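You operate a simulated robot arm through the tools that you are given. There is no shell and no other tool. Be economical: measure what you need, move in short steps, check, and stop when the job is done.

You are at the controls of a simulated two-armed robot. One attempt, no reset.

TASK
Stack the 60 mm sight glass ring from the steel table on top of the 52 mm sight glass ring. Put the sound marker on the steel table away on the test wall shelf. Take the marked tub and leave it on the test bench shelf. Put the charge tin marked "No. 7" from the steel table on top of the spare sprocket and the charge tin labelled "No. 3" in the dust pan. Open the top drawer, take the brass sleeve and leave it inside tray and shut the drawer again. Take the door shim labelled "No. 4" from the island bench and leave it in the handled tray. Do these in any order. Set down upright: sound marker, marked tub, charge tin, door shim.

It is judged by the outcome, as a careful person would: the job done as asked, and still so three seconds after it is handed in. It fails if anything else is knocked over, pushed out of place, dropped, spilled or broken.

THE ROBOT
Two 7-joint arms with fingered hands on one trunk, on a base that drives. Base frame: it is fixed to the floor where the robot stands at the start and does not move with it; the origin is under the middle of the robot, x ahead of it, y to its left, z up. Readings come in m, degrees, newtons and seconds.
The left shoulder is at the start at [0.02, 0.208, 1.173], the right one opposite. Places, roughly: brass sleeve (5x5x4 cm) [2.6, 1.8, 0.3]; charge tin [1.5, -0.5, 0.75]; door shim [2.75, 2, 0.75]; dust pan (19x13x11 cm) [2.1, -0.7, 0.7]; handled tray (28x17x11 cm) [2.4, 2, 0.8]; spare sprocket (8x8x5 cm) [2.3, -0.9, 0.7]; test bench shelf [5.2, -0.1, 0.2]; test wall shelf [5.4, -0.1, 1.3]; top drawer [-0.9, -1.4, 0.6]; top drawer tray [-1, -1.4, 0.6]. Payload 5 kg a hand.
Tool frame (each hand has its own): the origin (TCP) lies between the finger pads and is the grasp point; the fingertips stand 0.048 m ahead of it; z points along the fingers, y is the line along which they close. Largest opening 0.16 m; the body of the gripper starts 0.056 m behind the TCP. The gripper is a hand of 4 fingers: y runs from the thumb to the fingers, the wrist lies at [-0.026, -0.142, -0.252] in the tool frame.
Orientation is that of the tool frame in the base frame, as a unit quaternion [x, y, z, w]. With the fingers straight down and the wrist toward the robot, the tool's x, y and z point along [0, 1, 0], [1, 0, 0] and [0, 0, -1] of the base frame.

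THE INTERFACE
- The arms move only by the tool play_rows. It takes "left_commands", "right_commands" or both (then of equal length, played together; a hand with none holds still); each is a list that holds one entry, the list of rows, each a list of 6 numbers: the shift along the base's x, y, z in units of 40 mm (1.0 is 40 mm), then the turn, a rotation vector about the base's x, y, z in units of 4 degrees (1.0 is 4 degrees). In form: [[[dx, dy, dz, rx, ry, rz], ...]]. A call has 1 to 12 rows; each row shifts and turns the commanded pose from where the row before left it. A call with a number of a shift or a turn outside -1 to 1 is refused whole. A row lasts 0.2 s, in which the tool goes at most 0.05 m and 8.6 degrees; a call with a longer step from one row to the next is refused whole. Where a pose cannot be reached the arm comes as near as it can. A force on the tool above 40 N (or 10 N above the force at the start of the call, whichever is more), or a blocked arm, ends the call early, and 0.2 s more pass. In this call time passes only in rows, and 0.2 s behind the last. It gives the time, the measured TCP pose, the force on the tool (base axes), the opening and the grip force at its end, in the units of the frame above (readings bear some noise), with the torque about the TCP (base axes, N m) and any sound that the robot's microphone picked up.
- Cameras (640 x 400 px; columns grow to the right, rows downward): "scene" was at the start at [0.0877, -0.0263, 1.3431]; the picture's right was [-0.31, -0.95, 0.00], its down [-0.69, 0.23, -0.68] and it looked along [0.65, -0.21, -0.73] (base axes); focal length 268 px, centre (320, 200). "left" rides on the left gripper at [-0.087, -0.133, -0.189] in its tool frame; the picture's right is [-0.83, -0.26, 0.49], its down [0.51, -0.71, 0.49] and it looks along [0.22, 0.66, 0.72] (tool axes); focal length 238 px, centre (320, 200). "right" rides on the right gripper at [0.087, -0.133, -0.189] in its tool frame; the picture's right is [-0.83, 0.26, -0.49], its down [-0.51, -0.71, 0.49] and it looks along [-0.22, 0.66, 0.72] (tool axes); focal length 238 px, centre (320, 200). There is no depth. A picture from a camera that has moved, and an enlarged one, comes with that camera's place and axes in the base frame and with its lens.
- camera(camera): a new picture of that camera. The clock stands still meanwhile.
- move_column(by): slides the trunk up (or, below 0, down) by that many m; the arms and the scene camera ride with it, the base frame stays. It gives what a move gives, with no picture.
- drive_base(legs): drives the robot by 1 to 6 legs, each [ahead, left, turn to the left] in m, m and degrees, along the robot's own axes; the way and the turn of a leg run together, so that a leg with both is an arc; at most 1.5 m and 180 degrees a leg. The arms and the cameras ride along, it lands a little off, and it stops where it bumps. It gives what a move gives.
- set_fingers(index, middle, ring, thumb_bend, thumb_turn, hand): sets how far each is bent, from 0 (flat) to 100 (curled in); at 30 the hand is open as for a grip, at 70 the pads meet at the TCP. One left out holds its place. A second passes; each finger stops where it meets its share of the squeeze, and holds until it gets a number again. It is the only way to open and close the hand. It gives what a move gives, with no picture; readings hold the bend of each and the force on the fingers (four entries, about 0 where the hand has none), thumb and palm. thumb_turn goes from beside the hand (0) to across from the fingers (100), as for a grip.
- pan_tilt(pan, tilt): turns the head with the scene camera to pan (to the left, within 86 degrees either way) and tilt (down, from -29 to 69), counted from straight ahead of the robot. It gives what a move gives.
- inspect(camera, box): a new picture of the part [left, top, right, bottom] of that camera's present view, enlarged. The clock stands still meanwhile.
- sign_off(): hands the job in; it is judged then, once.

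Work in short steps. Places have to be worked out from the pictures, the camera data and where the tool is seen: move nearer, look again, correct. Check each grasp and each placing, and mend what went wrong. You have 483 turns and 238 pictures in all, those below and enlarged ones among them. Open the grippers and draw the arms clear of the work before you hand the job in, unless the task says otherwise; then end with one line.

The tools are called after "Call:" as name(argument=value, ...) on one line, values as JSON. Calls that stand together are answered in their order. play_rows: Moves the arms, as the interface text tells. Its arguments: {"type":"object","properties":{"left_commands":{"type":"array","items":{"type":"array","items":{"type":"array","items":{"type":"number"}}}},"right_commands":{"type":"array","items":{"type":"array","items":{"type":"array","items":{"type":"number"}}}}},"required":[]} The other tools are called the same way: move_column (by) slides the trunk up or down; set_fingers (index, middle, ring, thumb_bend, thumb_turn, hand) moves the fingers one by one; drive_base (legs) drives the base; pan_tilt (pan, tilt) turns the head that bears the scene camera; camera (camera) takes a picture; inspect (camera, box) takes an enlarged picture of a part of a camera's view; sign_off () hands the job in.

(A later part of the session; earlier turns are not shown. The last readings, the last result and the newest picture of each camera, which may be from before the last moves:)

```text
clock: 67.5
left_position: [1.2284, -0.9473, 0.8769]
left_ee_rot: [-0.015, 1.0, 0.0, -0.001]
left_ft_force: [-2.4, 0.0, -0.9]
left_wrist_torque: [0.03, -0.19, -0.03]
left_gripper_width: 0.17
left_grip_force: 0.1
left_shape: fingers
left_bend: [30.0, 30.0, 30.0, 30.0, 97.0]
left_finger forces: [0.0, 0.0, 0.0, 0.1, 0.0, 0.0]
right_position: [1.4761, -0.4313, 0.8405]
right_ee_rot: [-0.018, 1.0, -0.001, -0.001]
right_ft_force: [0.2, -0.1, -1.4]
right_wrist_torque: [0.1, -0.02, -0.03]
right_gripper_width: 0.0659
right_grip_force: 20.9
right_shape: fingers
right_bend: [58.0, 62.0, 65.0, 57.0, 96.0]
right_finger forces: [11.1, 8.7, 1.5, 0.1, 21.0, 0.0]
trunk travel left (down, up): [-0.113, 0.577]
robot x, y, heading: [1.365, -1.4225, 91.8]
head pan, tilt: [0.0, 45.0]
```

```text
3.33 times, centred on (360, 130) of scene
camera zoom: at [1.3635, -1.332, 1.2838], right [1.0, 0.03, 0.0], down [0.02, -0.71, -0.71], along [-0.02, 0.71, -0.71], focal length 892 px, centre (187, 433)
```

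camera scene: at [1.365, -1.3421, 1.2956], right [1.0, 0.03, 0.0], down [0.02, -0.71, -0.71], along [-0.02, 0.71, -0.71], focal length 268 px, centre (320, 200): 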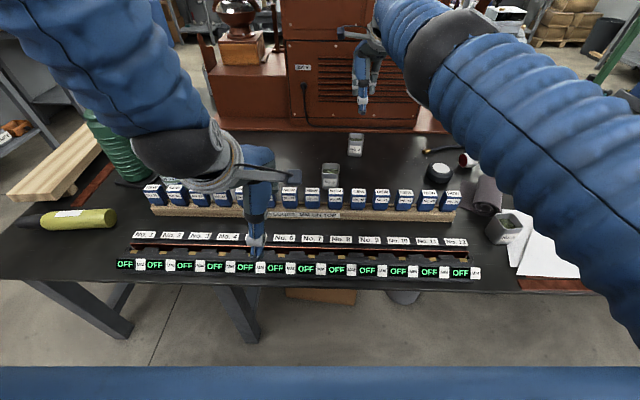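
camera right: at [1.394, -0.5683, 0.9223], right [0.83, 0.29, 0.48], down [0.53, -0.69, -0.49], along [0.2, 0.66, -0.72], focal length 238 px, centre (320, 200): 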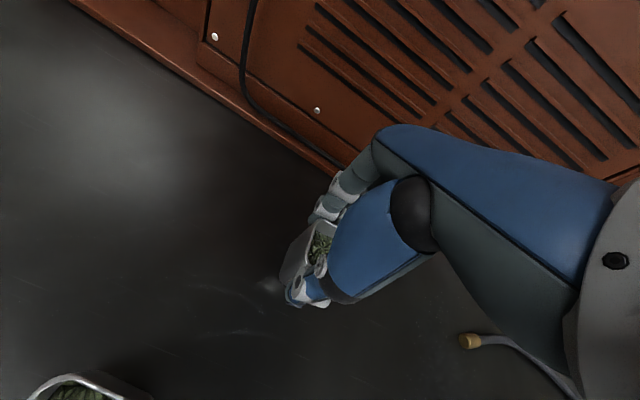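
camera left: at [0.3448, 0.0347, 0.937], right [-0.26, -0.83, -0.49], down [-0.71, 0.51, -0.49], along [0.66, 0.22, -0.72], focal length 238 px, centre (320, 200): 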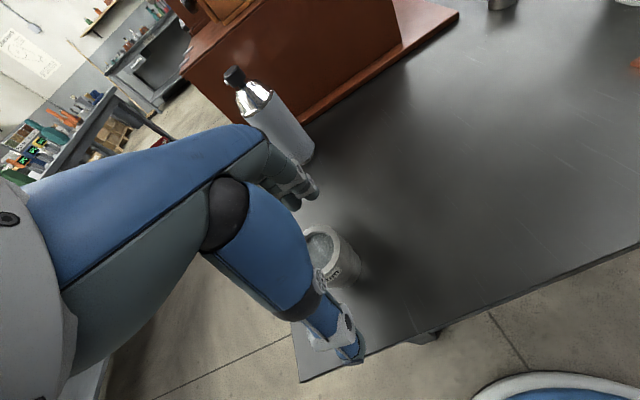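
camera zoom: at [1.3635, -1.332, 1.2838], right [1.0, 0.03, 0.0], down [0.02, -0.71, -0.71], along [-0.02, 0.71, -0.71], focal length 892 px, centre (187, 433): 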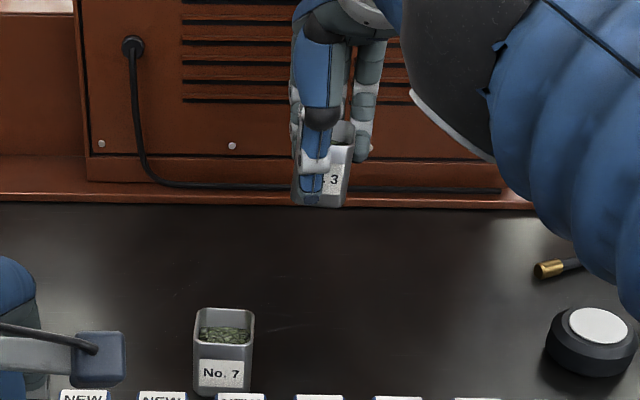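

Held upright (66 mm wide; base 66 mm below TCP). Park the right hand up and to the right.

Call:
play_rows(right_commands=[[[0, -0.3, 0.8, 0, 0, 0], [0.55, -0.9, 0.35, 0, 0, 0], [0.55, -0.9, 0.35, 0, 0, 0], [0.55, -0.9, 0.35, 0, 0, 0], [0.55, -0.9, 0.35, 0, 0, 0], [0.55, -0.9, 0.35, 0, 0, 0], [0.55, -0.9, 0.35, 0, 0, 0], [0.55, -0.9, 0.35, 0, 0, 0], [0.55, -0.9, 0.35, 0, 0, 0], [0.55, -0.9, 0.35, 0, 0, 0], [0.55, -0.9, 0.2, 0, 0, 0]]])

Call:
set_fingers(hand="left", index=42, middle=42, ring=42, thumb_bend=42)

Call:
play_rows(left_commands=[[[0.43, 0.9, 0.1, 0, 0, 0], [0.43, 0.9, 0.1, 0, 0, 0], [0.43, 0.9, 0, 0, 0, 0], [0.43, 0.9, 0, 0, 0, 0], [0.43, 0.9, 0, 0, 0, 0], [0.43, 0.9, 0, 0, 0, 0], [0.43, 0.9, 0, 0, 0, 0], [0.43, 0.9, 0, 0, 0, 0], [0.43, 0.9, 0, 0, 0, 0]]])

Call:
camera(camera="left")

Call:
camera(camera="scene")

```text
clock: 69.9
left_position: [1.2307, -0.9479, 0.8785]
left_ee_rot: [-0.014, 1.0, 0.0, 0.0]
left_ft_force: [0.0, 0.1, 0.4]
left_wrist_torque: [0.02, 0.05, 0.01]
left_gripper_width: 0.1701
left_grip_force: 0.1
left_shape: fingers
left_bend: [30.0, 30.0, 30.0, 30.0, 97.0]
left_finger forces: [0.0, 0.0, 0.0, 0.1, 0.0, 0.0]
right_position: [1.695, -0.8029, 1.004]
right_ee_rot: [-0.017, 1.0, 0.0, -0.002]
right_ft_force: [-0.2, -0.5, -0.8]
right_wrist_torque: [0.04, 0.02, 0.03]
right_gripper_width: 0.0655
right_grip_force: 21.3
right_shape: fingers
right_bend: [58.0, 62.0, 65.0, 57.0, 96.0]
right_finger forces: [11.0, 8.3, 1.5, 0.0, 20.6, 0.1]
trunk travel left (down, up): [-0.113, 0.577]
robot x, y, heading: [1.3655, -1.42, 91.6]
head pan, tilt: [0.0, 45.0]
```

```text
clock: 70.9
left_position: [1.2292, -0.947, 0.877]
left_ee_rot: [-0.014, 1.0, 0.0, 0.0]
left_ft_force: [-0.2, 0.4, 0.6]
left_wrist_torque: [0.0, 0.02, -0.01]
left_gripper_width: 0.1238
left_grip_force: 0.1
left_shape: fingers
left_bend: [42.0, 42.0, 42.0, 42.0, 97.0]
left_finger forces: [0.0, 0.0, 0.0, 0.0, 0.0, 0.0]
right_position: [1.6953, -0.8032, 1.0036]
right_ee_rot: [-0.015, 1.0, -0.001, -0.001]
right_ft_force: [0.3, -0.5, -0.9]
right_wrist_torque: [0.01, -0.03, 0.03]
right_gripper_width: 0.0655
right_grip_force: 20.8
right_shape: fingers
right_bend: [58.0, 62.0, 65.0, 57.0, 96.0]
right_finger forces: [11.0, 8.4, 1.5, 0.0, 20.6, 0.1]
trunk travel left (down, up): [-0.113, 0.577]
robot x, y, heading: [1.3655, -1.423, 91.5]
head pan, tilt: [0.0, 45.0]
```

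```text
clock: 72.9
left_position: [1.382, -0.6234, 0.8868]
left_ee_rot: [-0.016, 1.0, -0.001, -0.001]
left_ft_force: [0.4, -0.3, -0.5]
left_wrist_torque: [-0.06, 0.01, 0.01]
left_gripper_width: 0.1234
left_grip_force: 0.1
left_shape: fingers
left_bend: [42.0, 42.0, 42.0, 42.0, 97.0]
left_finger forces: [0.0, 0.0, 0.0, 0.1, 0.0, 0.0]
right_position: [1.6947, -0.8013, 1.0027]
right_ee_rot: [-0.016, 1.0, -0.002, -0.001]
right_ft_force: [-0.5, 1.3, -1.8]
right_wrist_torque: [-0.05, 0.02, 0.05]
right_gripper_width: 0.0657
right_grip_force: 20.1
right_shape: fingers
right_bend: [58.0, 62.0, 65.0, 57.0, 96.0]
right_finger forces: [11.0, 8.4, 1.5, 0.0, 20.5, 0.0]
trunk travel left (down, up): [-0.113, 0.577]
robot x, y, heading: [1.3674, -1.423, 91.5]
head pan, tilt: [0.0, 45.0]
```

```text
186 pictures are left
camera left: at [1.4729, -0.7528, 1.077], right [0.84, -0.23, -0.49], down [-0.48, -0.73, -0.49], along [-0.24, 0.65, -0.72], focal length 238 px, centre (320, 200)
```

left: 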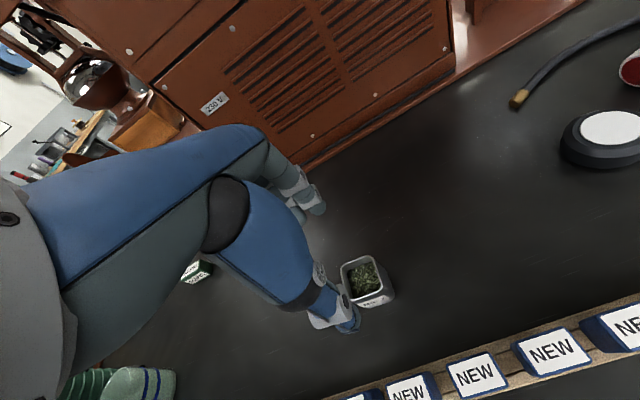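

```text
185 pictures are left
camera scene: at [1.3649, -1.3306, 1.2837], right [1.0, 0.03, 0.0], down [0.02, -0.71, -0.71], along [-0.02, 0.71, -0.71], focal length 268 px, centre (320, 200)
```

scene: 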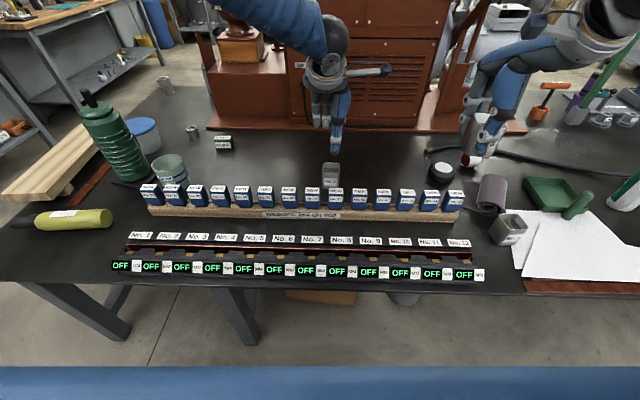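

No. 7 at ≈[1.380,-0.620]. Descend to z≈0.722 and check.

Call:
play_rows(left_commands=[[[-0.05, 0.07, -0.9, 0, 0, 0], [0, 0, -0.9, 0, 0, 0], [0, 0, -0.9, 0, 0, 0], [0, 0, -0.8, 0, 0, 0], [0, 0, -0.6, 0, 0, 0]]])

Call:
camera(camera="left")

```text
clock: 74.1
left_position: [1.3832, -0.6203, 0.7227]
left_ee_rot: [-0.015, 1.0, 0.0, 0.0]
left_ft_force: [-0.7, 1.9, 0.5]
left_wrist_torque: [-0.12, -0.01, 0.01]
left_gripper_width: 0.1234
left_grip_force: 0.0
left_shape: fingers
left_bend: [42.0, 42.0, 42.0, 42.0, 97.0]
left_finger forces: [0.0, 0.0, 0.0, 0.0, 0.0, 0.0]
right_position: [1.6942, -0.8014, 1.0031]
right_ee_rot: [-0.016, 1.0, -0.002, -0.002]
right_ft_force: [-0.3, 0.2, -1.5]
right_wrist_torque: [-0.05, 0.0, 0.01]
right_gripper_width: 0.0653
right_grip_force: 20.9
right_shape: fingers
right_bend: [58.0, 62.0, 65.0, 57.0, 96.0]
right_finger forces: [10.9, 8.5, 1.5, 0.1, 20.5, 0.1]
trunk travel left (down, up): [-0.113, 0.577]
robot x, y, heading: [1.3667, -1.4219, 91.8]
head pan, tilt: [0.0, 45.0]
```

```text
184 pictures are left
camera left: at [1.4743, -0.7497, 0.9128], right [0.84, -0.23, -0.49], down [-0.48, -0.72, -0.49], along [-0.24, 0.65, -0.72], focal length 238 px, centre (320, 200)
```

left: 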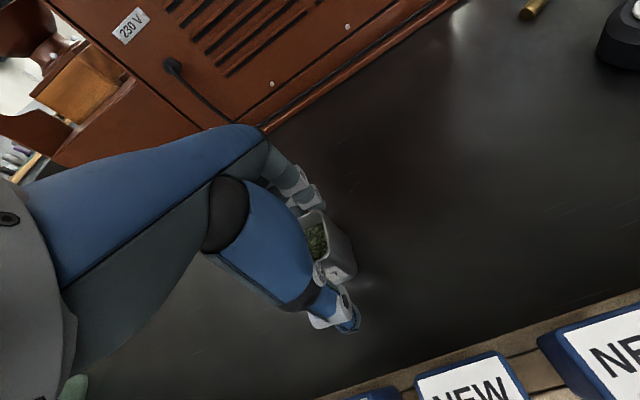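

Good position. Close on No. 7 and lift.

Call:
set_fingers(hand="left", index=66, middle=66, ring=66, thumb_bend=66)

Call:
play_rows(left_commands=[[[0, 0, 0.5, 0, 0, 0], [0, 0, 0.8, 0, 0, 0], [0, 0, 0.9, 0, 0, 0], [0, 0, 1, 0, 0, 0], [0, -0.3, 1, 0, 0, 0], [0, -0.8, 0.8, 0, 0, 0], [0, -0.8, 0.7, 0, 0, 0], [0, -0.8, 0.7, 0, 0, 0], [0, -1, 0.5, 0, 0, 0], [0, -1, 0, 0, 0, 0]]])

Call:
camera(camera="left")

```text
clock: 75.1
left_position: [1.383, -0.62, 0.7241]
left_ee_rot: [-0.015, 1.0, 0.0, 0.0]
left_ft_force: [0.5, 0.9, 3.8]
left_wrist_torque: [0.04, 0.12, -0.04]
left_gripper_width: 0.065
left_grip_force: 20.9
left_shape: fingers
left_bend: [58.0, 60.0, 66.0, 57.0, 96.0]
left_finger forces: [10.9, 11.1, 0.0, 0.0, 20.7, 0.0]
right_position: [1.6944, -0.8013, 1.0039]
right_ee_rot: [-0.015, 1.0, -0.001, -0.002]
right_ft_force: [0.4, 0.1, -0.8]
right_wrist_torque: [0.01, -0.02, 0.01]
right_gripper_width: 0.0655
right_grip_force: 20.9
right_shape: fingers
right_bend: [58.0, 62.0, 65.0, 57.0, 96.0]
right_finger forces: [11.0, 8.4, 1.5, 0.0, 20.5, 0.0]
trunk travel left (down, up): [-0.113, 0.577]
robot x, y, heading: [1.364, -1.423, 91.8]
head pan, tilt: [0.0, 45.0]
```

```text
clock: 77.3
left_position: [1.3837, -0.8067, 0.9986]
left_ee_rot: [-0.014, 1.0, 0.001, 0.0]
left_ft_force: [-1.6, -1.3, -0.8]
left_wrist_torque: [0.02, 0.01, 0.01]
left_gripper_width: 0.065
left_grip_force: 20.8
left_shape: fingers
left_bend: [58.0, 60.0, 66.0, 57.0, 96.0]
left_finger forces: [10.9, 9.9, 0.0, 0.0, 20.7, 0.0]
right_position: [1.6953, -0.8025, 1.0045]
right_ee_rot: [-0.016, 1.0, 0.0, -0.001]
right_ft_force: [-0.4, -0.5, -0.7]
right_wrist_torque: [0.02, 0.0, -0.01]
right_gripper_width: 0.0653
right_grip_force: 20.7
right_shape: fingers
right_bend: [58.0, 62.0, 65.0, 57.0, 96.0]
right_finger forces: [11.1, 8.4, 1.5, 0.0, 20.5, 0.0]
trunk travel left (down, up): [-0.113, 0.577]
robot x, y, heading: [1.3672, -1.4227, 91.8]
head pan, tilt: [0.0, 45.0]
```

```text
183 pictures are left
camera left: at [1.4738, -0.9371, 1.1882], right [0.84, -0.23, -0.49], down [-0.48, -0.72, -0.49], along [-0.24, 0.65, -0.72], focal length 238 px, centre (320, 200)
```

left: 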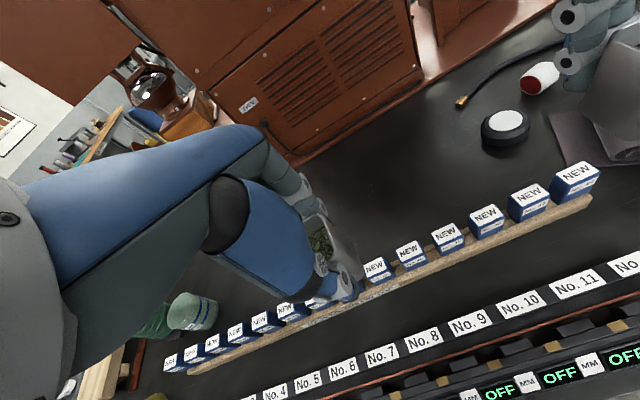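

Both tins held upright. Raise the trunk 0.1 and strafe right 0.45 so the right hand faces the dust pan.

Call:
move_column(by=0.1)

Call:
drive_base(legs=[[0, -0.45, 0]])

Call:
pan_tilt(pan=-15, tilt=50)

Call:
camera(camera="scene")

Call:
camera(camera="right")

```text
clock: 78.6
left_position: [1.3843, -0.8067, 1.098]
left_ee_rot: [-0.014, 1.0, -0.002, 0.0]
left_ft_force: [-0.6, 0.4, -1.5]
left_wrist_torque: [0.0, -0.03, 0.0]
left_gripper_width: 0.0651
left_grip_force: 20.0
left_shape: fingers
left_bend: [58.0, 60.0, 66.0, 57.0, 96.0]
left_finger forces: [10.9, 9.8, 0.0, 0.0, 20.7, 0.0]
right_position: [1.6943, -0.8015, 1.1028]
right_ee_rot: [-0.015, 1.0, -0.002, -0.002]
right_ft_force: [0.1, -0.3, -1.0]
right_wrist_torque: [0.0, 0.0, -0.03]
right_gripper_width: 0.0653
right_grip_force: 20.3
right_shape: fingers
right_bend: [58.0, 62.0, 65.0, 57.0, 96.0]
right_finger forces: [11.2, 8.4, 1.5, 0.1, 20.6, 0.0]
trunk travel left (down, up): [-0.213, 0.477]
robot x, y, heading: [1.3695, -1.4197, 91.7]
head pan, tilt: [0.0, 45.0]
```

```text
clock: 81.3
left_position: [1.828, -0.7949, 1.0976]
left_ee_rot: [-0.01, 1.0, 0.0, 0.0]
left_ft_force: [1.1, -0.4, -1.1]
left_wrist_torque: [0.02, 0.08, 0.02]
left_gripper_width: 0.0647
left_grip_force: 20.4
left_shape: fingers
left_bend: [58.0, 60.0, 66.0, 57.0, 96.0]
left_finger forces: [10.9, 9.8, 0.0, 0.0, 20.6, 0.0]
right_position: [2.1405, -0.7927, 1.1027]
right_ee_rot: [-0.011, 1.0, -0.002, -0.001]
right_ft_force: [0.9, -0.9, -2.0]
right_wrist_torque: [-0.01, 0.08, 0.01]
right_gripper_width: 0.0657
right_grip_force: 20.8
right_shape: fingers
right_bend: [58.0, 62.0, 65.0, 57.0, 96.0]
right_finger forces: [11.0, 8.4, 1.5, 0.1, 20.4, 0.0]
trunk travel left (down, up): [-0.213, 0.477]
robot x, y, heading: [1.8023, -1.4138, 91.4]
head pan, tilt: [0.0, 45.0]
```

```text
clock: 82.1
left_position: [1.8275, -0.7948, 1.0967]
left_ee_rot: [-0.01, 1.0, 0.001, 0.0]
left_ft_force: [0.0, 0.1, -0.9]
left_wrist_torque: [-0.02, 0.02, -0.01]
left_gripper_width: 0.0652
left_grip_force: 21.0
left_shape: fingers
left_bend: [58.0, 60.0, 66.0, 57.0, 96.0]
left_finger forces: [10.9, 9.7, 0.0, 0.0, 20.6, 0.1]
right_position: [2.1392, -0.7927, 1.1043]
right_ee_rot: [-0.012, 1.0, -0.001, -0.001]
right_ft_force: [0.2, -0.3, -1.0]
right_wrist_torque: [0.02, -0.01, -0.01]
right_gripper_width: 0.0657
right_grip_force: 20.4
right_shape: fingers
right_bend: [58.0, 62.0, 65.0, 57.0, 96.0]
right_finger forces: [11.0, 8.4, 1.5, 0.0, 20.5, 0.0]
trunk travel left (down, up): [-0.213, 0.477]
robot x, y, heading: [1.7986, -1.41, 91.2]
head pan, tilt: [-15.0, 50.0]
```

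```text
182 pictures are left
camera scene: at [1.8256, -1.3266, 1.3769], right [0.97, -0.24, 0.0], down [-0.18, -0.74, -0.64], along [0.15, 0.62, -0.77], focal length 268 px, centre (320, 200)
```

scene: 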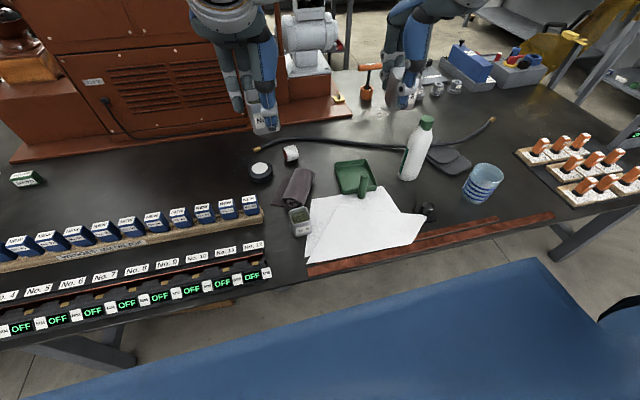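

```text
181 pictures are left
camera right: at [2.0561, -0.9271, 1.2925], right [0.83, 0.28, 0.48], down [0.52, -0.7, -0.49], along [0.2, 0.66, -0.72], focal length 238 px, centre (320, 200)
```

right: 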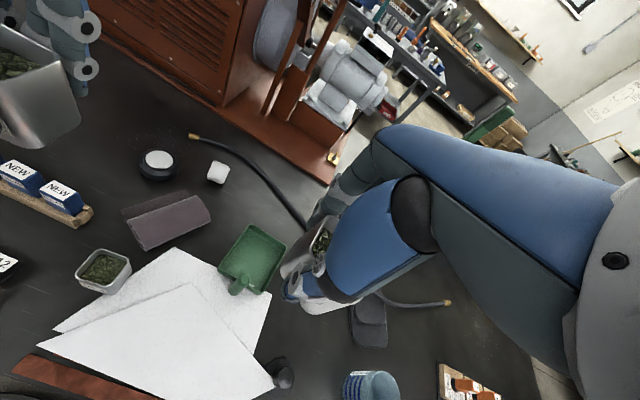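

Zoom on the dust pan and sprocket for detailed geometry.

Call:
inspect(camera="scene", box=[320, 145, 450, 235])

Call:
inspect(camera="right", box=[200, 210, 310, 310])

```text
4.44 times, centred on (385, 190) of scene
camera zoom: at [1.8256, -1.3266, 1.3769], right [0.97, -0.24, 0.0], down [-0.18, -0.74, -0.64], along [0.15, 0.62, -0.77], focal length 1190 px, centre (31, 244)
```

zoom: 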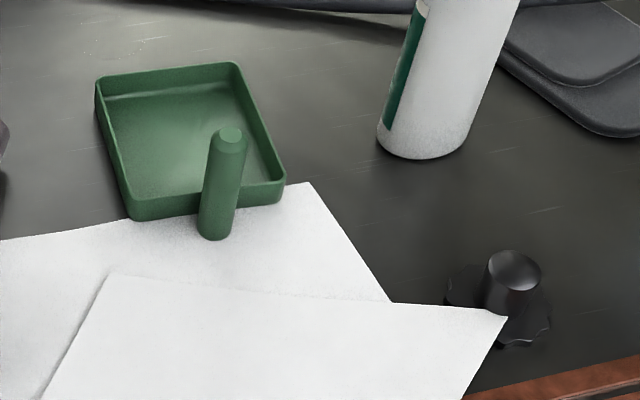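

```text
4.00 times, centred on (255, 260) of right
camera zoom: at [2.0561, -0.9271, 1.2925], right [0.83, 0.28, 0.48], down [0.52, -0.7, -0.49], along [0.2, 0.66, -0.72], focal length 953 px, centre (580, -40)
```

zoom: 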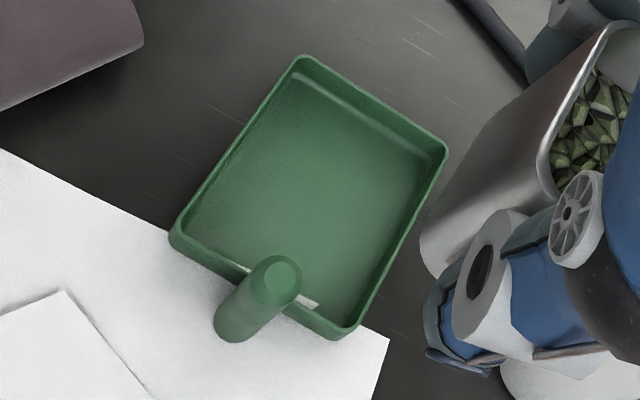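

Handle post stands at ≈[2.115,-0.765]; tray interior centre ≈[2.117,-0.675]. Bring tin No. 3 over [2.116,-0.665] and lower to z≈0.80.

Call:
play_rows(right_commands=[[[-0.19, 1, 0, 0, 0, 0], [-0.19, 1, 0, 0, 0, 0], [-0.19, 1, 0, 0, 0, 0], [0, 0.2, -0.9, 0, 0, 0], [0, 0, -1, 0, 0, 0], [0, 0, -1, 0, 0, 0], [0, 0, -1, 0, 0, 0], [0, 0, -1, 0, 0, 0], [0, 0, -1, 0, 0, 0], [0, 0, -1, 0, 0, 0], [0, 0, -0.7, 0, 0, 0]]])

Call:
inspect(camera="scene", box=[310, 130, 430, 220])

Call:
inspect(camera="right", box=[200, 170, 400, 330])

```text
clock: 84.5
left_position: [1.8281, -0.7941, 1.0976]
left_ee_rot: [-0.011, 1.0, 0.0, 0.0]
left_ft_force: [0.4, 0.9, -0.8]
left_wrist_torque: [-0.02, 0.01, 0.0]
left_gripper_width: 0.0652
left_grip_force: 20.7
left_shape: fingers
left_bend: [58.0, 60.0, 66.0, 57.0, 96.0]
left_finger forces: [10.9, 9.7, 0.1, 0.0, 20.7, 0.0]
right_position: [2.1163, -0.6628, 0.799]
right_ee_rot: [-0.012, 1.0, -0.001, -0.001]
right_ft_force: [0.5, 0.9, -0.3]
right_wrist_torque: [-0.09, 0.03, -0.02]
right_gripper_width: 0.0655
right_grip_force: 19.8
right_shape: fingers
right_bend: [58.0, 62.0, 65.0, 58.0, 96.0]
right_finger forces: [10.7, 8.4, 1.5, 0.0, 20.0, 0.1]
trunk travel left (down, up): [-0.213, 0.477]
robot x, y, heading: [1.8069, -1.4103, 91.0]
head pan, tilt: [-15.0, 50.0]
```

```text
4.44 times, centred on (370, 175) of scene
camera zoom: at [1.8263, -1.3259, 1.3768], right [0.97, -0.24, 0.0], down [-0.18, -0.74, -0.64], along [0.15, 0.62, -0.77], focal length 1190 px, centre (98, 311)
```

zoom: 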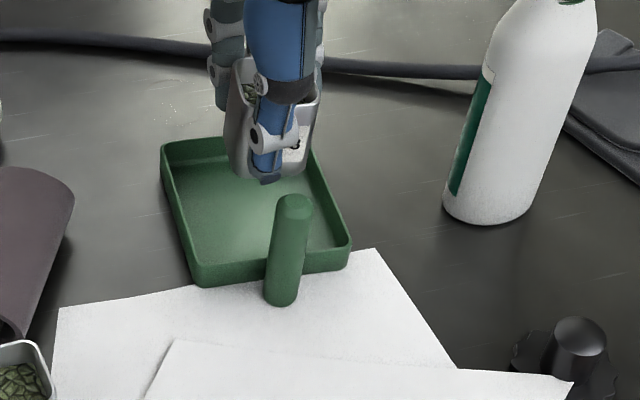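

```text
2.50 times, centred on (300, 250) of right
camera zoom: at [2.0326, -0.7975, 0.9875], right [0.83, 0.28, 0.48], down [0.52, -0.7, -0.49], along [0.2, 0.66, -0.72], focal length 596 px, centre (370, 75)
```

zoom: 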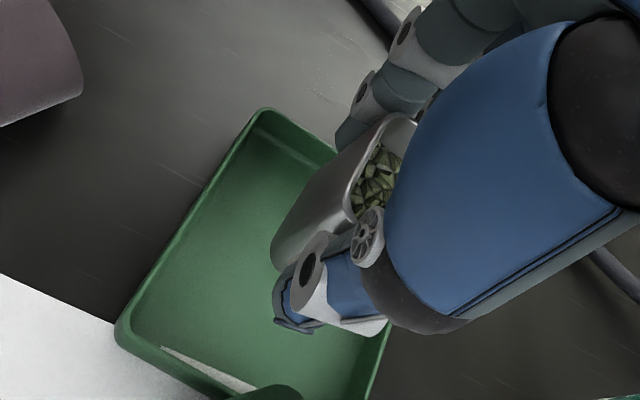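

Position good. Lower toward the tray floor.

Call:
play_rows(right_commands=[[[0.05, -0.05, -0.7, 0, 0, 0], [0, 0, -0.6, 0, 0, 0], [0, 0, -0.25, 0, 0, 0], [0, 0, -0.1, 0, 0, 0]]])

Call:
play_rows(right_commands=[[[0, 0, -0.05, 0, 0, 0], [0, 0, -0.05, 0, 0, 0]]])

```text
clock: 85.5
left_position: [1.8283, -0.7952, 1.0974]
left_ee_rot: [-0.01, 1.0, 0.0, -0.001]
left_ft_force: [0.1, -0.5, -1.5]
left_wrist_torque: [0.01, -0.02, 0.0]
left_gripper_width: 0.065
left_grip_force: 21.0
left_shape: fingers
left_bend: [58.0, 60.0, 66.0, 57.0, 96.0]
left_finger forces: [10.8, 9.8, 0.0, 0.0, 20.7, 0.1]
right_position: [2.119, -0.6667, 0.7328]
right_ee_rot: [-0.012, 1.0, -0.001, -0.002]
right_ft_force: [0.4, -0.1, -1.0]
right_wrist_torque: [0.01, -0.01, -0.03]
right_gripper_width: 0.0654
right_grip_force: 19.7
right_shape: fingers
right_bend: [58.0, 62.0, 65.0, 58.0, 96.0]
right_finger forces: [10.7, 8.3, 1.6, 0.1, 19.9, 0.0]
trunk travel left (down, up): [-0.213, 0.477]
robot x, y, heading: [1.8048, -1.4126, 91.3]
head pan, tilt: [-15.0, 50.0]
```

```text
clock: 86.1
left_position: [1.8277, -0.7953, 1.0976]
left_ee_rot: [-0.01, 1.0, 0.001, 0.0]
left_ft_force: [-0.2, 0.6, -0.4]
left_wrist_torque: [-0.01, -0.03, 0.01]
left_gripper_width: 0.0654
left_grip_force: 20.2
left_shape: fingers
left_bend: [58.0, 60.0, 66.0, 57.0, 96.0]
left_finger forces: [10.9, 9.7, 0.0, 0.1, 20.7, 0.0]
right_position: [2.1185, -0.6682, 0.7276]
right_ee_rot: [-0.011, 1.0, -0.002, -0.001]
right_ft_force: [-0.6, 0.0, -0.7]
right_wrist_torque: [-0.03, -0.01, 0.0]
right_gripper_width: 0.0653
right_grip_force: 20.4
right_shape: fingers
right_bend: [58.0, 62.0, 65.0, 58.0, 96.0]
right_finger forces: [10.7, 8.3, 1.4, 0.0, 20.0, 0.0]
trunk travel left (down, up): [-0.213, 0.477]
robot x, y, heading: [1.8048, -1.4099, 91.1]
head pan, tilt: [-15.0, 50.0]
```

Call:
play_rows(right_commands=[[[0, 0, -0.05, 0, 0, 0], [0, 0, -0.04, 0, 0, 0]]])

```text
clock: 86.7
left_position: [1.8286, -0.7953, 1.0969]
left_ee_rot: [-0.01, 1.0, 0.0, 0.0]
left_ft_force: [-0.5, 0.4, -0.8]
left_wrist_torque: [0.02, 0.04, -0.01]
left_gripper_width: 0.0652
left_grip_force: 20.6
left_shape: fingers
left_bend: [58.0, 60.0, 66.0, 57.0, 96.0]
left_finger forces: [10.9, 9.7, 0.0, 0.0, 20.8, 0.0]
right_position: [2.1188, -0.6679, 0.7251]
right_ee_rot: [-0.012, 1.0, -0.002, -0.002]
right_ft_force: [0.5, 0.3, -2.1]
right_wrist_torque: [0.02, 0.0, -0.01]
right_gripper_width: 0.0654
right_grip_force: 20.6
right_shape: fingers
right_bend: [58.0, 62.0, 65.0, 58.0, 96.0]
right_finger forces: [10.7, 8.3, 1.6, 0.1, 20.0, 0.0]
trunk travel left (down, up): [-0.213, 0.477]
robot x, y, heading: [1.8061, -1.409, 91.3]
head pan, tilt: [-15.0, 50.0]
```

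Call:
play_rows(right_commands=[[[0, 0, -0.05, 0, 0, 0], [0, 0, -0.03, 0, 0, 0]]])

```text
clock: 87.3
left_position: [1.8283, -0.7947, 1.0989]
left_ee_rot: [-0.01, 1.0, 0.0, 0.0]
left_ft_force: [0.7, -0.3, -0.4]
left_wrist_torque: [0.0, -0.01, -0.03]
left_gripper_width: 0.065
left_grip_force: 20.6
left_shape: fingers
left_bend: [58.0, 60.0, 66.0, 57.0, 96.0]
left_finger forces: [10.9, 9.7, 0.1, 0.1, 20.7, 0.1]
right_position: [2.1184, -0.6672, 0.7226]
right_ee_rot: [-0.012, 1.0, 0.0, 0.0]
right_ft_force: [-1.9, -0.3, 7.2]
right_wrist_torque: [-0.01, -0.16, -0.01]
right_gripper_width: 0.0652
right_grip_force: 21.2
right_shape: fingers
right_bend: [58.0, 62.0, 65.0, 57.0, 96.0]
right_finger forces: [10.6, 9.1, 1.3, 0.1, 21.9, 0.0]
trunk travel left (down, up): [-0.213, 0.477]
robot x, y, heading: [1.804, -1.4127, 91.3]
head pan, tilt: [-15.0, 50.0]
```

Contact with the tray floor. Open modestly and rise.

Call:
set_fingers(hand="right", index=51, middle=51, ring=51, thumb_bend=51)

Call:
play_rows(right_commands=[[[0, 0, 0.4, 0, 0, 0], [0, 0, 0.8, 0, 0, 0], [0, 0, 1, 0, 0, 0], [0, 0, 1, 0, 0, 0], [0, 0, 1, 0, 0, 0], [0, 0, 1, 0, 0, 0], [0.3, 0, 1, 0, 0, 0], [0.8, -0.8, 0, 0, 0, 0], [0.8, -0.8, 0, 0, 0, 0], [0.8, -0.8, 0, 0, 0, 0], [0.8, -0.8, 0, 0, 0, 0], [0.8, -0.8, 0, 0, 0, 0]]])

Call:
inspect(camera="scene", box=[310, 130, 450, 235])

```text
clock: 88.3
left_position: [1.8271, -0.795, 1.0986]
left_ee_rot: [-0.011, 1.0, 0.0, -0.001]
left_ft_force: [0.4, 0.1, -1.2]
left_wrist_torque: [0.0, 0.0, 0.05]
left_gripper_width: 0.0651
left_grip_force: 20.7
left_shape: fingers
left_bend: [58.0, 60.0, 66.0, 57.0, 96.0]
left_finger forces: [10.9, 9.7, 0.0, 0.0, 20.7, 0.1]
right_position: [2.1189, -0.6688, 0.7216]
right_ee_rot: [-0.012, 1.0, 0.0, -0.001]
right_ft_force: [0.3, -0.2, 0.1]
right_wrist_torque: [-0.02, -0.01, 0.0]
right_gripper_width: 0.0865
right_grip_force: 0.0
right_shape: fingers
right_bend: [51.0, 51.0, 51.0, 51.0, 97.0]
right_finger forces: [0.0, 0.0, 0.1, 0.0, 0.0, 0.0]
trunk travel left (down, up): [-0.213, 0.477]
robot x, y, heading: [1.8077, -1.4123, 91.2]
head pan, tilt: [-15.0, 50.0]
```

```text
clock: 90.9
left_position: [1.8301, -0.7966, 1.0977]
left_ee_rot: [-0.011, 1.0, 0.001, -0.001]
left_ft_force: [1.1, -1.7, -0.8]
left_wrist_torque: [0.1, 0.09, 0.06]
left_gripper_width: 0.0648
left_grip_force: 20.7
left_shape: fingers
left_bend: [58.0, 60.0, 66.0, 57.0, 96.0]
left_finger forces: [10.9, 9.7, 0.0, 0.0, 20.6, 0.1]
right_position: [2.2917, -0.8287, 0.9735]
right_ee_rot: [-0.013, 1.0, -0.001, -0.002]
right_ft_force: [0.0, -0.9, -0.6]
right_wrist_torque: [0.11, 0.07, -0.01]
right_gripper_width: 0.087
right_grip_force: 0.0
right_shape: fingers
right_bend: [51.0, 51.0, 51.0, 51.0, 97.0]
right_finger forces: [0.0, 0.1, 0.0, 0.1, 0.0, 0.0]
trunk travel left (down, up): [-0.213, 0.477]
robot x, y, heading: [1.8071, -1.4088, 91.4]
head pan, tilt: [-15.0, 50.0]
```

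```text
3.81 times, centred on (380, 182) of scene
camera zoom: at [1.8272, -1.3283, 1.377], right [0.97, -0.24, 0.0], down [-0.18, -0.74, -0.64], along [0.15, 0.62, -0.77], focal length 1020 px, centre (91, 267)
```

zoom: 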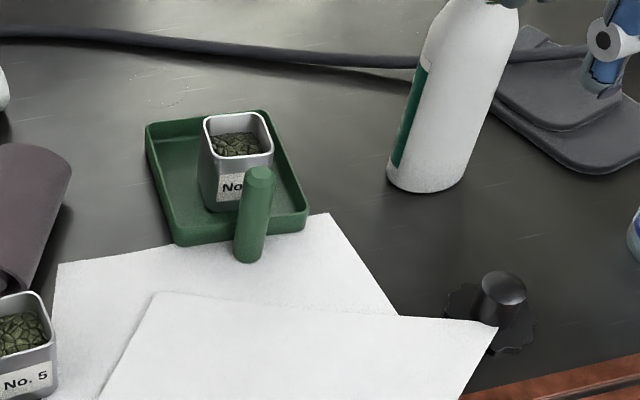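

No. 3 stands in the pan. Raise and retract the right hand, then strafe right so the left hand (No. 7) faces the sprocket.

Call:
play_rows(right_commands=[[[0, -0.3, 1, 0, 0, 0], [0, -0.3, 1, 0, 0, 0], [0, -0.6, 0.9, 0, 0, 0], [0.3, -0.9, 0.3, 0, 0, 0], [0.3, -0.9, 0.3, 0, 0, 0], [0.3, -0.9, 0.3, 0, 0, 0]]])

Call:
drive_base(legs=[[0, -0.43, 0]])

Call:
camera(camera="left")

Call:
pan_tilt(pan=0, tilt=55)

Call:
camera(camera="scene")

```text
clock: 92.3
left_position: [1.8278, -0.7947, 1.0984]
left_ee_rot: [-0.011, 1.0, 0.0, 0.0]
left_ft_force: [-1.1, -0.2, -0.7]
left_wrist_torque: [0.05, -0.05, 0.06]
left_gripper_width: 0.0649
left_grip_force: 20.7
left_shape: fingers
left_bend: [58.0, 60.0, 66.0, 57.0, 96.0]
left_finger forces: [10.9, 9.7, 0.1, 0.0, 20.6, 0.0]
right_position: [2.3273, -0.958, 1.0798]
right_ee_rot: [-0.015, 1.0, -0.002, 0.001]
right_ft_force: [0.7, 1.6, 0.4]
right_wrist_torque: [-0.04, 0.07, -0.03]
right_gripper_width: 0.0872
right_grip_force: 0.1
right_shape: fingers
right_bend: [51.0, 51.0, 51.0, 51.0, 97.0]
right_finger forces: [0.0, 0.0, 0.0, 0.0, 0.0, 0.0]
right hand out of reach, approached as far as the arm can: row 2, 3, 4
trunk travel left (down, up): [-0.213, 0.477]
robot x, y, heading: [1.801, -1.4115, 91.3]
head pan, tilt: [-15.0, 50.0]
```

```text
clock: 94.9
left_position: [2.2747, -0.7887, 1.0982]
left_ee_rot: [-0.005, 1.0, 0.001, -0.001]
left_ft_force: [1.1, -0.4, -1.2]
left_wrist_torque: [0.04, 0.06, 0.04]
left_gripper_width: 0.0648
left_grip_force: 20.7
left_shape: fingers
left_bend: [58.0, 60.0, 66.0, 57.0, 96.0]
left_finger forces: [10.9, 9.7, 0.0, 0.1, 20.5, 0.0]
right_position: [2.7706, -0.9589, 1.0781]
right_ee_rot: [-0.006, 1.0, -0.001, -0.002]
right_ft_force: [1.1, -0.1, -0.9]
right_wrist_torque: [0.03, 0.12, -0.01]
right_gripper_width: 0.0873
right_grip_force: 0.1
right_shape: fingers
right_bend: [51.0, 51.0, 51.0, 51.0, 97.0]
right_finger forces: [0.0, 0.0, 0.0, 0.0, 0.1, 0.1]
trunk travel left (down, up): [-0.213, 0.477]
robot x, y, heading: [2.2444, -1.4012, 90.4]
head pan, tilt: [-15.0, 50.0]
```

```text
175 pictures are left
camera left: at [2.3631, -0.9204, 1.2871], right [0.84, -0.25, -0.49], down [-0.5, -0.71, -0.49], along [-0.22, 0.65, -0.72], focal length 238 px, centre (320, 200)
```

left: 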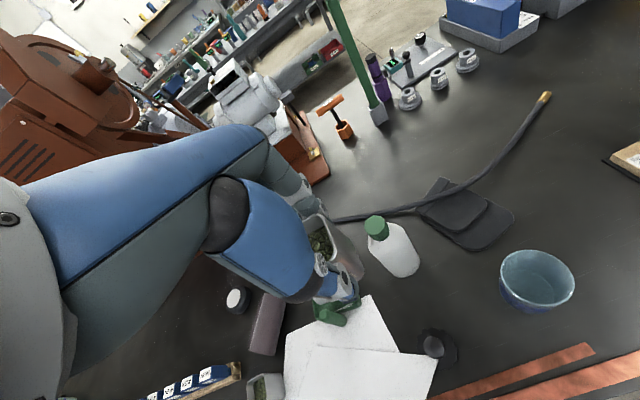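

```text
clock: 95.7
left_position: [2.2743, -0.7887, 1.0977]
left_ee_rot: [-0.005, 1.0, 0.0, 0.001]
left_ft_force: [-0.6, -0.3, -1.9]
left_wrist_torque: [0.01, 0.0, -0.03]
left_gripper_width: 0.065
left_grip_force: 20.3
left_shape: fingers
left_bend: [58.0, 60.0, 66.0, 57.0, 96.0]
left_finger forces: [11.0, 9.6, 0.0, 0.1, 20.5, 0.0]
right_position: [2.7714, -0.9588, 1.0783]
right_ee_rot: [-0.006, 1.0, -0.002, 0.0]
right_ft_force: [-0.2, 0.0, 0.5]
right_wrist_torque: [0.01, 0.01, -0.01]
right_gripper_width: 0.0872
right_grip_force: 0.0
right_shape: fingers
right_bend: [51.0, 51.0, 51.0, 51.0, 97.0]
right_finger forces: [0.0, 0.0, 0.0, 0.1, 0.0, 0.0]
trunk travel left (down, up): [-0.213, 0.477]
robot x, y, heading: [2.2447, -1.4051, 90.3]
head pan, tilt: [0.0, 55.0]
```

```text
174 pictures are left
camera scene: at [2.2449, -1.3227, 1.3704], right [1.0, 0.01, 0.0], down [0.01, -0.82, -0.57], along [0.0, 0.57, -0.82], focal length 268 px, centre (320, 200)
```

scene: 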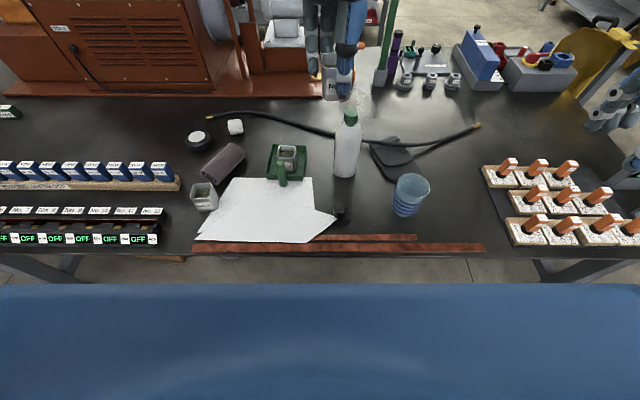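

Call:
inspect(camera="scene", box=[310, 180, 380, 240])

Call:
inspect(camera="left", box=[390, 300, 490, 390])

Call:
inspect(camera="scene", box=[370, 150, 460, 230])

```text
6.67 times, centred on (345, 210) of scene
camera zoom: at [2.2449, -1.3227, 1.3704], right [1.0, 0.01, 0.0], down [0.01, -0.82, -0.57], along [0.0, 0.57, -0.82], focal length 1785 px, centre (153, 133)
```

zoom: 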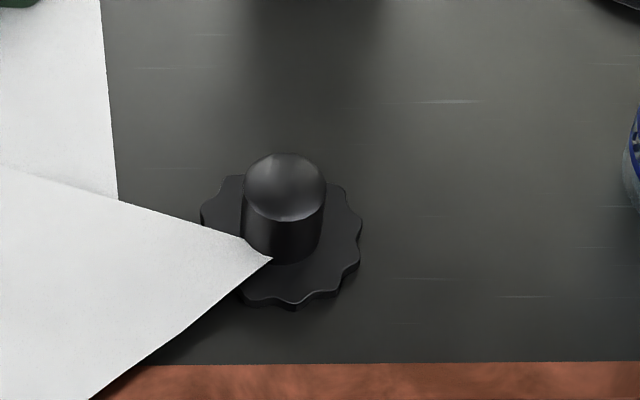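

```text
4.44 times, centred on (440, 345) of left
camera zoom: at [2.3621, -0.9205, 1.2873], right [0.84, -0.25, -0.49], down [-0.5, -0.71, -0.49], along [-0.22, 0.65, -0.72], focal length 1059 px, centre (-213, -444)
```

zoom: 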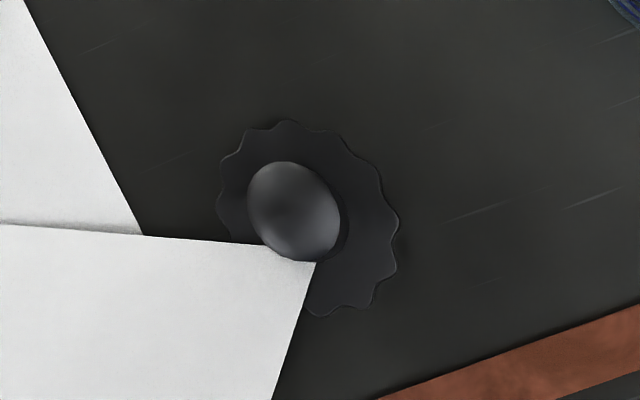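

```text
5.00 times, centred on (415, 190) of scene
camera zoom: at [2.2449, -1.3227, 1.3704], right [1.0, 0.01, 0.0], down [0.01, -0.82, -0.57], along [0.0, 0.57, -0.82], focal length 1339 px, centre (-155, 250)
```

zoom: 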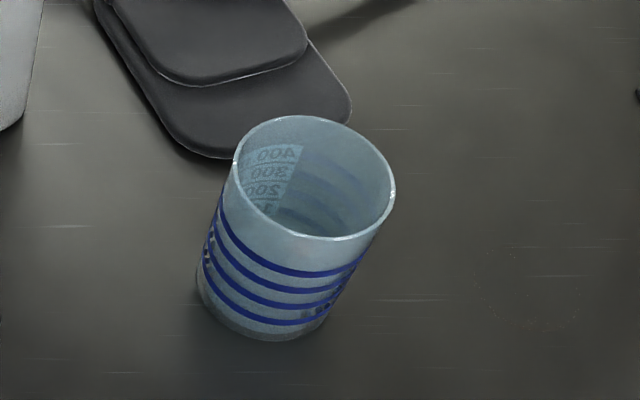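

Hub top at ≈[2.302,-0.882,0.705], 36 mm across. Bring No. 7 above it to z≈0.85.

Call:
play_rows(left_commands=[[[0.25, -0.8, 0, 0, 0, 0], [0.25, -0.8, -0.3, 0, 0, 0], [0.24, -0.73, -0.7, 0, 0, 0], [0, 0, -1, 0, 0, 0], [0, 0, -1, 0, 0, 0], [0, 0, -1, 0, 0, 0], [0, 0, -1, 0, 0, 0], [0, 0, -1, 0, 0, 0], [0, 0, -0.3, 0, 0, 0]]])

Call:
inspect(camera="scene", box=[280, 130, 400, 240])

Call:
camera(camera="left")

```text
clock: 97.7
left_position: [2.3053, -0.8801, 0.8454]
left_ee_rot: [-0.004, 1.0, 0.0, 0.0]
left_ft_force: [0.5, 0.0, 0.0]
left_wrist_torque: [0.03, -0.03, -0.02]
left_gripper_width: 0.0648
left_grip_force: 20.0
left_shape: fingers
left_bend: [58.0, 60.0, 66.0, 57.0, 96.0]
left_finger forces: [10.7, 9.5, 0.1, 0.1, 20.2, 0.0]
right_position: [2.7707, -0.9596, 1.079]
right_ee_rot: [-0.005, 1.0, -0.002, -0.001]
right_ft_force: [-0.1, -0.6, 0.1]
right_wrist_torque: [0.02, -0.02, 0.01]
right_gripper_width: 0.0873
right_grip_force: 0.1
right_shape: fingers
right_bend: [51.0, 51.0, 51.0, 51.0, 97.0]
right_finger forces: [0.0, 0.0, 0.0, 0.0, 0.1, 0.1]
trunk travel left (down, up): [-0.213, 0.477]
robot x, y, heading: [2.2462, -1.4052, 90.5]
head pan, tilt: [0.0, 55.0]
```

```text
3.64 times, centred on (340, 185) of scene
camera zoom: at [2.2449, -1.3231, 1.3705], right [1.0, 0.01, 0.0], down [0.01, -0.82, -0.57], along [-0.01, 0.57, -0.82], focal length 974 px, centre (247, 254)
```

zoom: 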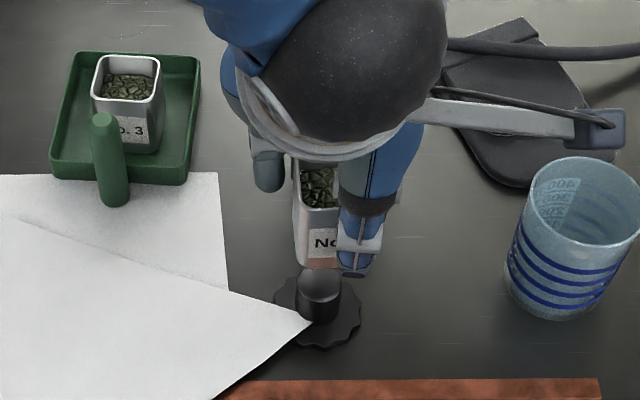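

```text
169 pictures are left
camera left: at [2.393, -1.0132, 1.035], right [0.84, -0.25, -0.49], down [-0.5, -0.71, -0.49], along [-0.22, 0.65, -0.72], focal length 238 px, centre (320, 200)
```

left: 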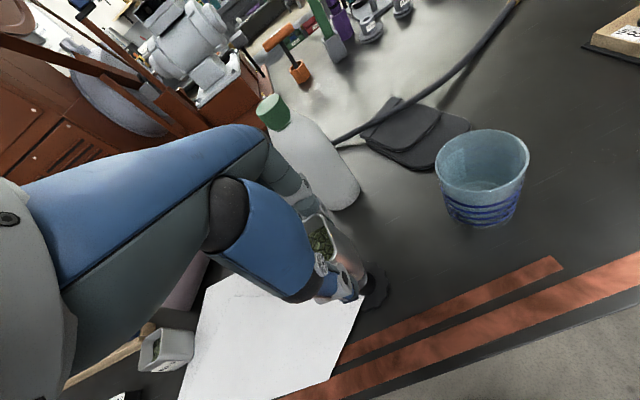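

Zoom closely on the tin's bottom edge over the hub.

Call:
inspect(camera="scene", box=[325, 150, 385, 215])

Call:
inspect(camera="left", box=[270, 190, 400, 320])

```text
6.15 times, centred on (355, 182) of scene
camera zoom: at [2.2449, -1.3231, 1.3705], right [1.0, 0.01, 0.0], down [0.01, -0.82, -0.57], along [-0.01, 0.57, -0.82], focal length 1648 px, centre (105, 308)
```

zoom: 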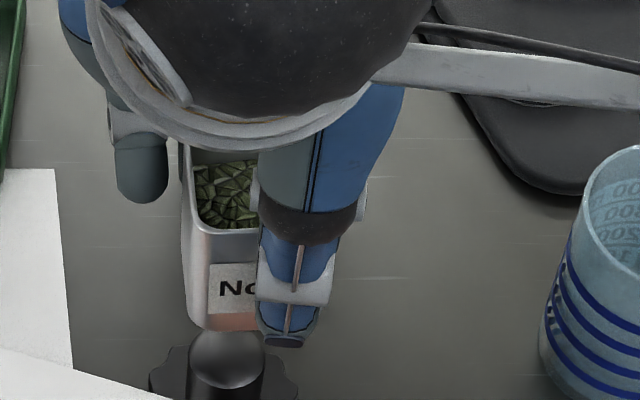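

```text
3.08 times, centred on (335, 255) of left
camera zoom: at [2.393, -1.0132, 1.035], right [0.84, -0.25, -0.49], down [-0.5, -0.71, -0.49], along [-0.22, 0.65, -0.72], focal length 733 px, centre (274, 31)
```

zoom: 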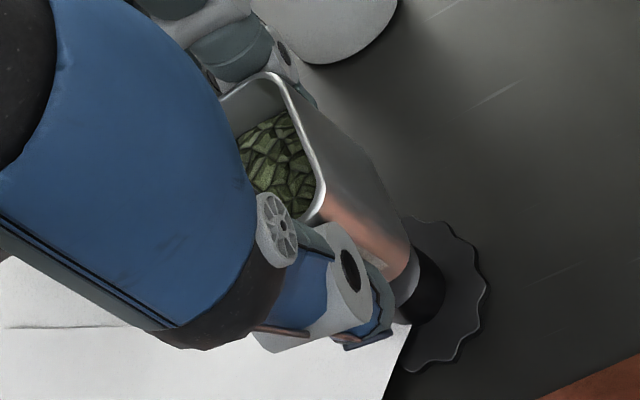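

Tin is about +5 mm in x relative to the hub, y matches. Shift and descend to just above contact.

Call:
play_rows(left_commands=[[[-0.12, -0.02, -0.6, 0, 0, 0], [0, 0, -0.6, 0, 0, 0], [0, 0, -0.3, 0, 0, 0]]])

Call:
inspect(camera="scene", box=[325, 170, 385, 230])

Call:
inspect(camera="left", box=[270, 190, 400, 320])

```text
clock: 98.5
left_position: [2.2996, -0.8828, 0.7845]
left_ee_rot: [-0.005, 1.0, 0.0, 0.0]
left_ft_force: [-0.1, 0.2, -1.1]
left_wrist_torque: [0.0, -0.05, -0.01]
left_gripper_width: 0.0651
left_grip_force: 20.0
left_shape: fingers
left_bend: [58.0, 61.0, 66.0, 57.0, 96.0]
left_finger forces: [10.8, 9.3, 0.0, 0.0, 20.1, 0.1]
right_position: [2.77, -0.959, 1.0785]
right_ee_rot: [-0.006, 1.0, -0.001, -0.001]
right_ft_force: [0.3, -0.2, 0.0]
right_wrist_torque: [-0.03, -0.01, 0.02]
right_gripper_width: 0.0875
right_grip_force: 0.0
right_shape: fingers
right_bend: [51.0, 51.0, 51.0, 51.0, 97.0]
right_finger forces: [0.0, 0.0, 0.1, 0.0, 0.0, 0.0]
trunk travel left (down, up): [-0.213, 0.477]
robot x, y, heading: [2.2445, -1.4061, 90.5]
head pan, tilt: [0.0, 55.0]
```

```text
6.67 times, centred on (355, 200) of scene
camera zoom: at [2.245, -1.3226, 1.3704], right [1.0, 0.01, 0.0], down [0.01, -0.82, -0.57], along [-0.01, 0.57, -0.82], focal length 1785 px, centre (87, 200)
```

zoom: 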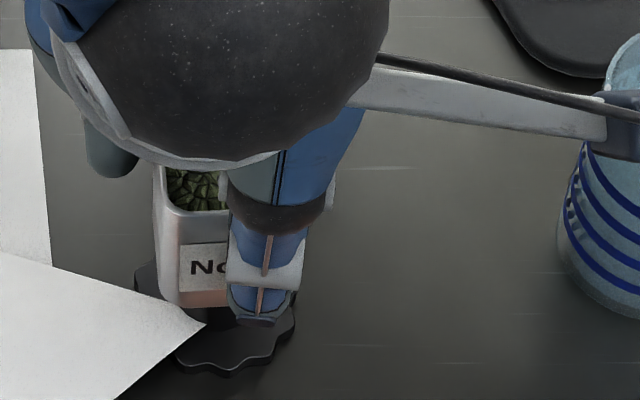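

```text
3.08 times, centred on (335, 255) of left
camera zoom: at [2.3879, -1.0142, 0.9739], right [0.84, -0.25, -0.49], down [-0.5, -0.71, -0.49], along [-0.22, 0.65, -0.72], focal length 733 px, centre (274, 31)
```

zoom: 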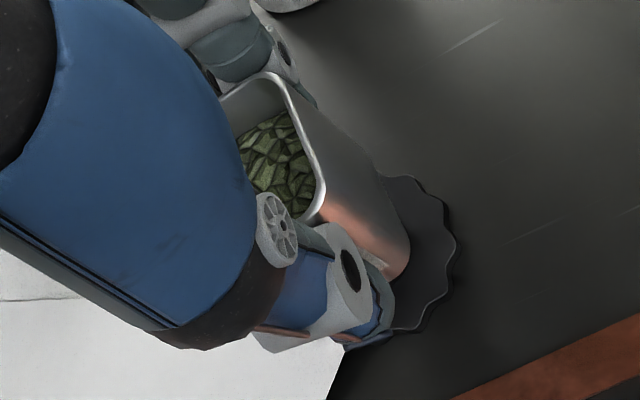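

Estimates average within ~2–3 mm of the hub axis. Lower to contact in small steps.

Call:
play_rows(left_commands=[[[0, 0, -0.1, 0, 0, 0], [0, 0, -0.05, 0, 0, 0]]])

Call:
play_rows(left_commands=[[[0, 0, -0.05, 0, 0, 0], [0, 0, -0.04, 0, 0, 0]]])

```text
clock: 99.1
left_position: [2.3002, -0.8834, 0.7807]
left_ee_rot: [-0.004, 1.0, 0.001, -0.001]
left_ft_force: [-0.1, -0.2, -1.2]
left_wrist_torque: [-0.01, 0.04, 0.03]
left_gripper_width: 0.0649
left_grip_force: 20.2
left_shape: fingers
left_bend: [58.0, 61.0, 66.0, 57.0, 96.0]
left_finger forces: [10.8, 9.4, 0.0, 0.0, 20.1, 0.0]
right_position: [2.7714, -0.9593, 1.0792]
right_ee_rot: [-0.006, 1.0, -0.001, -0.001]
right_ft_force: [0.4, 0.9, -0.5]
right_wrist_torque: [0.0, 0.0, 0.02]
right_gripper_width: 0.0873
right_grip_force: 0.1
right_shape: fingers
right_bend: [51.0, 51.0, 51.0, 51.0, 97.0]
right_finger forces: [0.1, 0.0, 0.0, 0.1, 0.0, 0.0]
trunk travel left (down, up): [-0.213, 0.477]
robot x, y, heading: [2.2459, -1.403, 90.4]
head pan, tilt: [0.0, 55.0]
```

```text
clock: 99.7
left_position: [2.3, -0.883, 0.7761]
left_ee_rot: [-0.004, 1.0, 0.0, 0.0]
left_ft_force: [0.0, -1.2, -1.2]
left_wrist_torque: [0.0, 0.02, -0.03]
left_gripper_width: 0.065
left_grip_force: 20.4
left_shape: fingers
left_bend: [58.0, 61.0, 66.0, 57.0, 96.0]
left_finger forces: [10.7, 9.4, 0.0, 0.0, 20.2, 0.0]
right_position: [2.7696, -0.9588, 1.0784]
right_ee_rot: [-0.006, 1.0, -0.001, -0.002]
right_ft_force: [-0.1, -0.4, 0.8]
right_wrist_torque: [-0.01, 0.0, 0.0]
right_gripper_width: 0.0872
right_grip_force: 0.2
right_shape: fingers
right_bend: [51.0, 51.0, 51.0, 51.0, 97.0]
right_finger forces: [0.0, 0.1, 0.1, 0.1, 0.0, 0.0]
trunk travel left (down, up): [-0.213, 0.477]
robot x, y, heading: [2.2416, -1.4056, 90.5]
head pan, tilt: [0.0, 55.0]
```

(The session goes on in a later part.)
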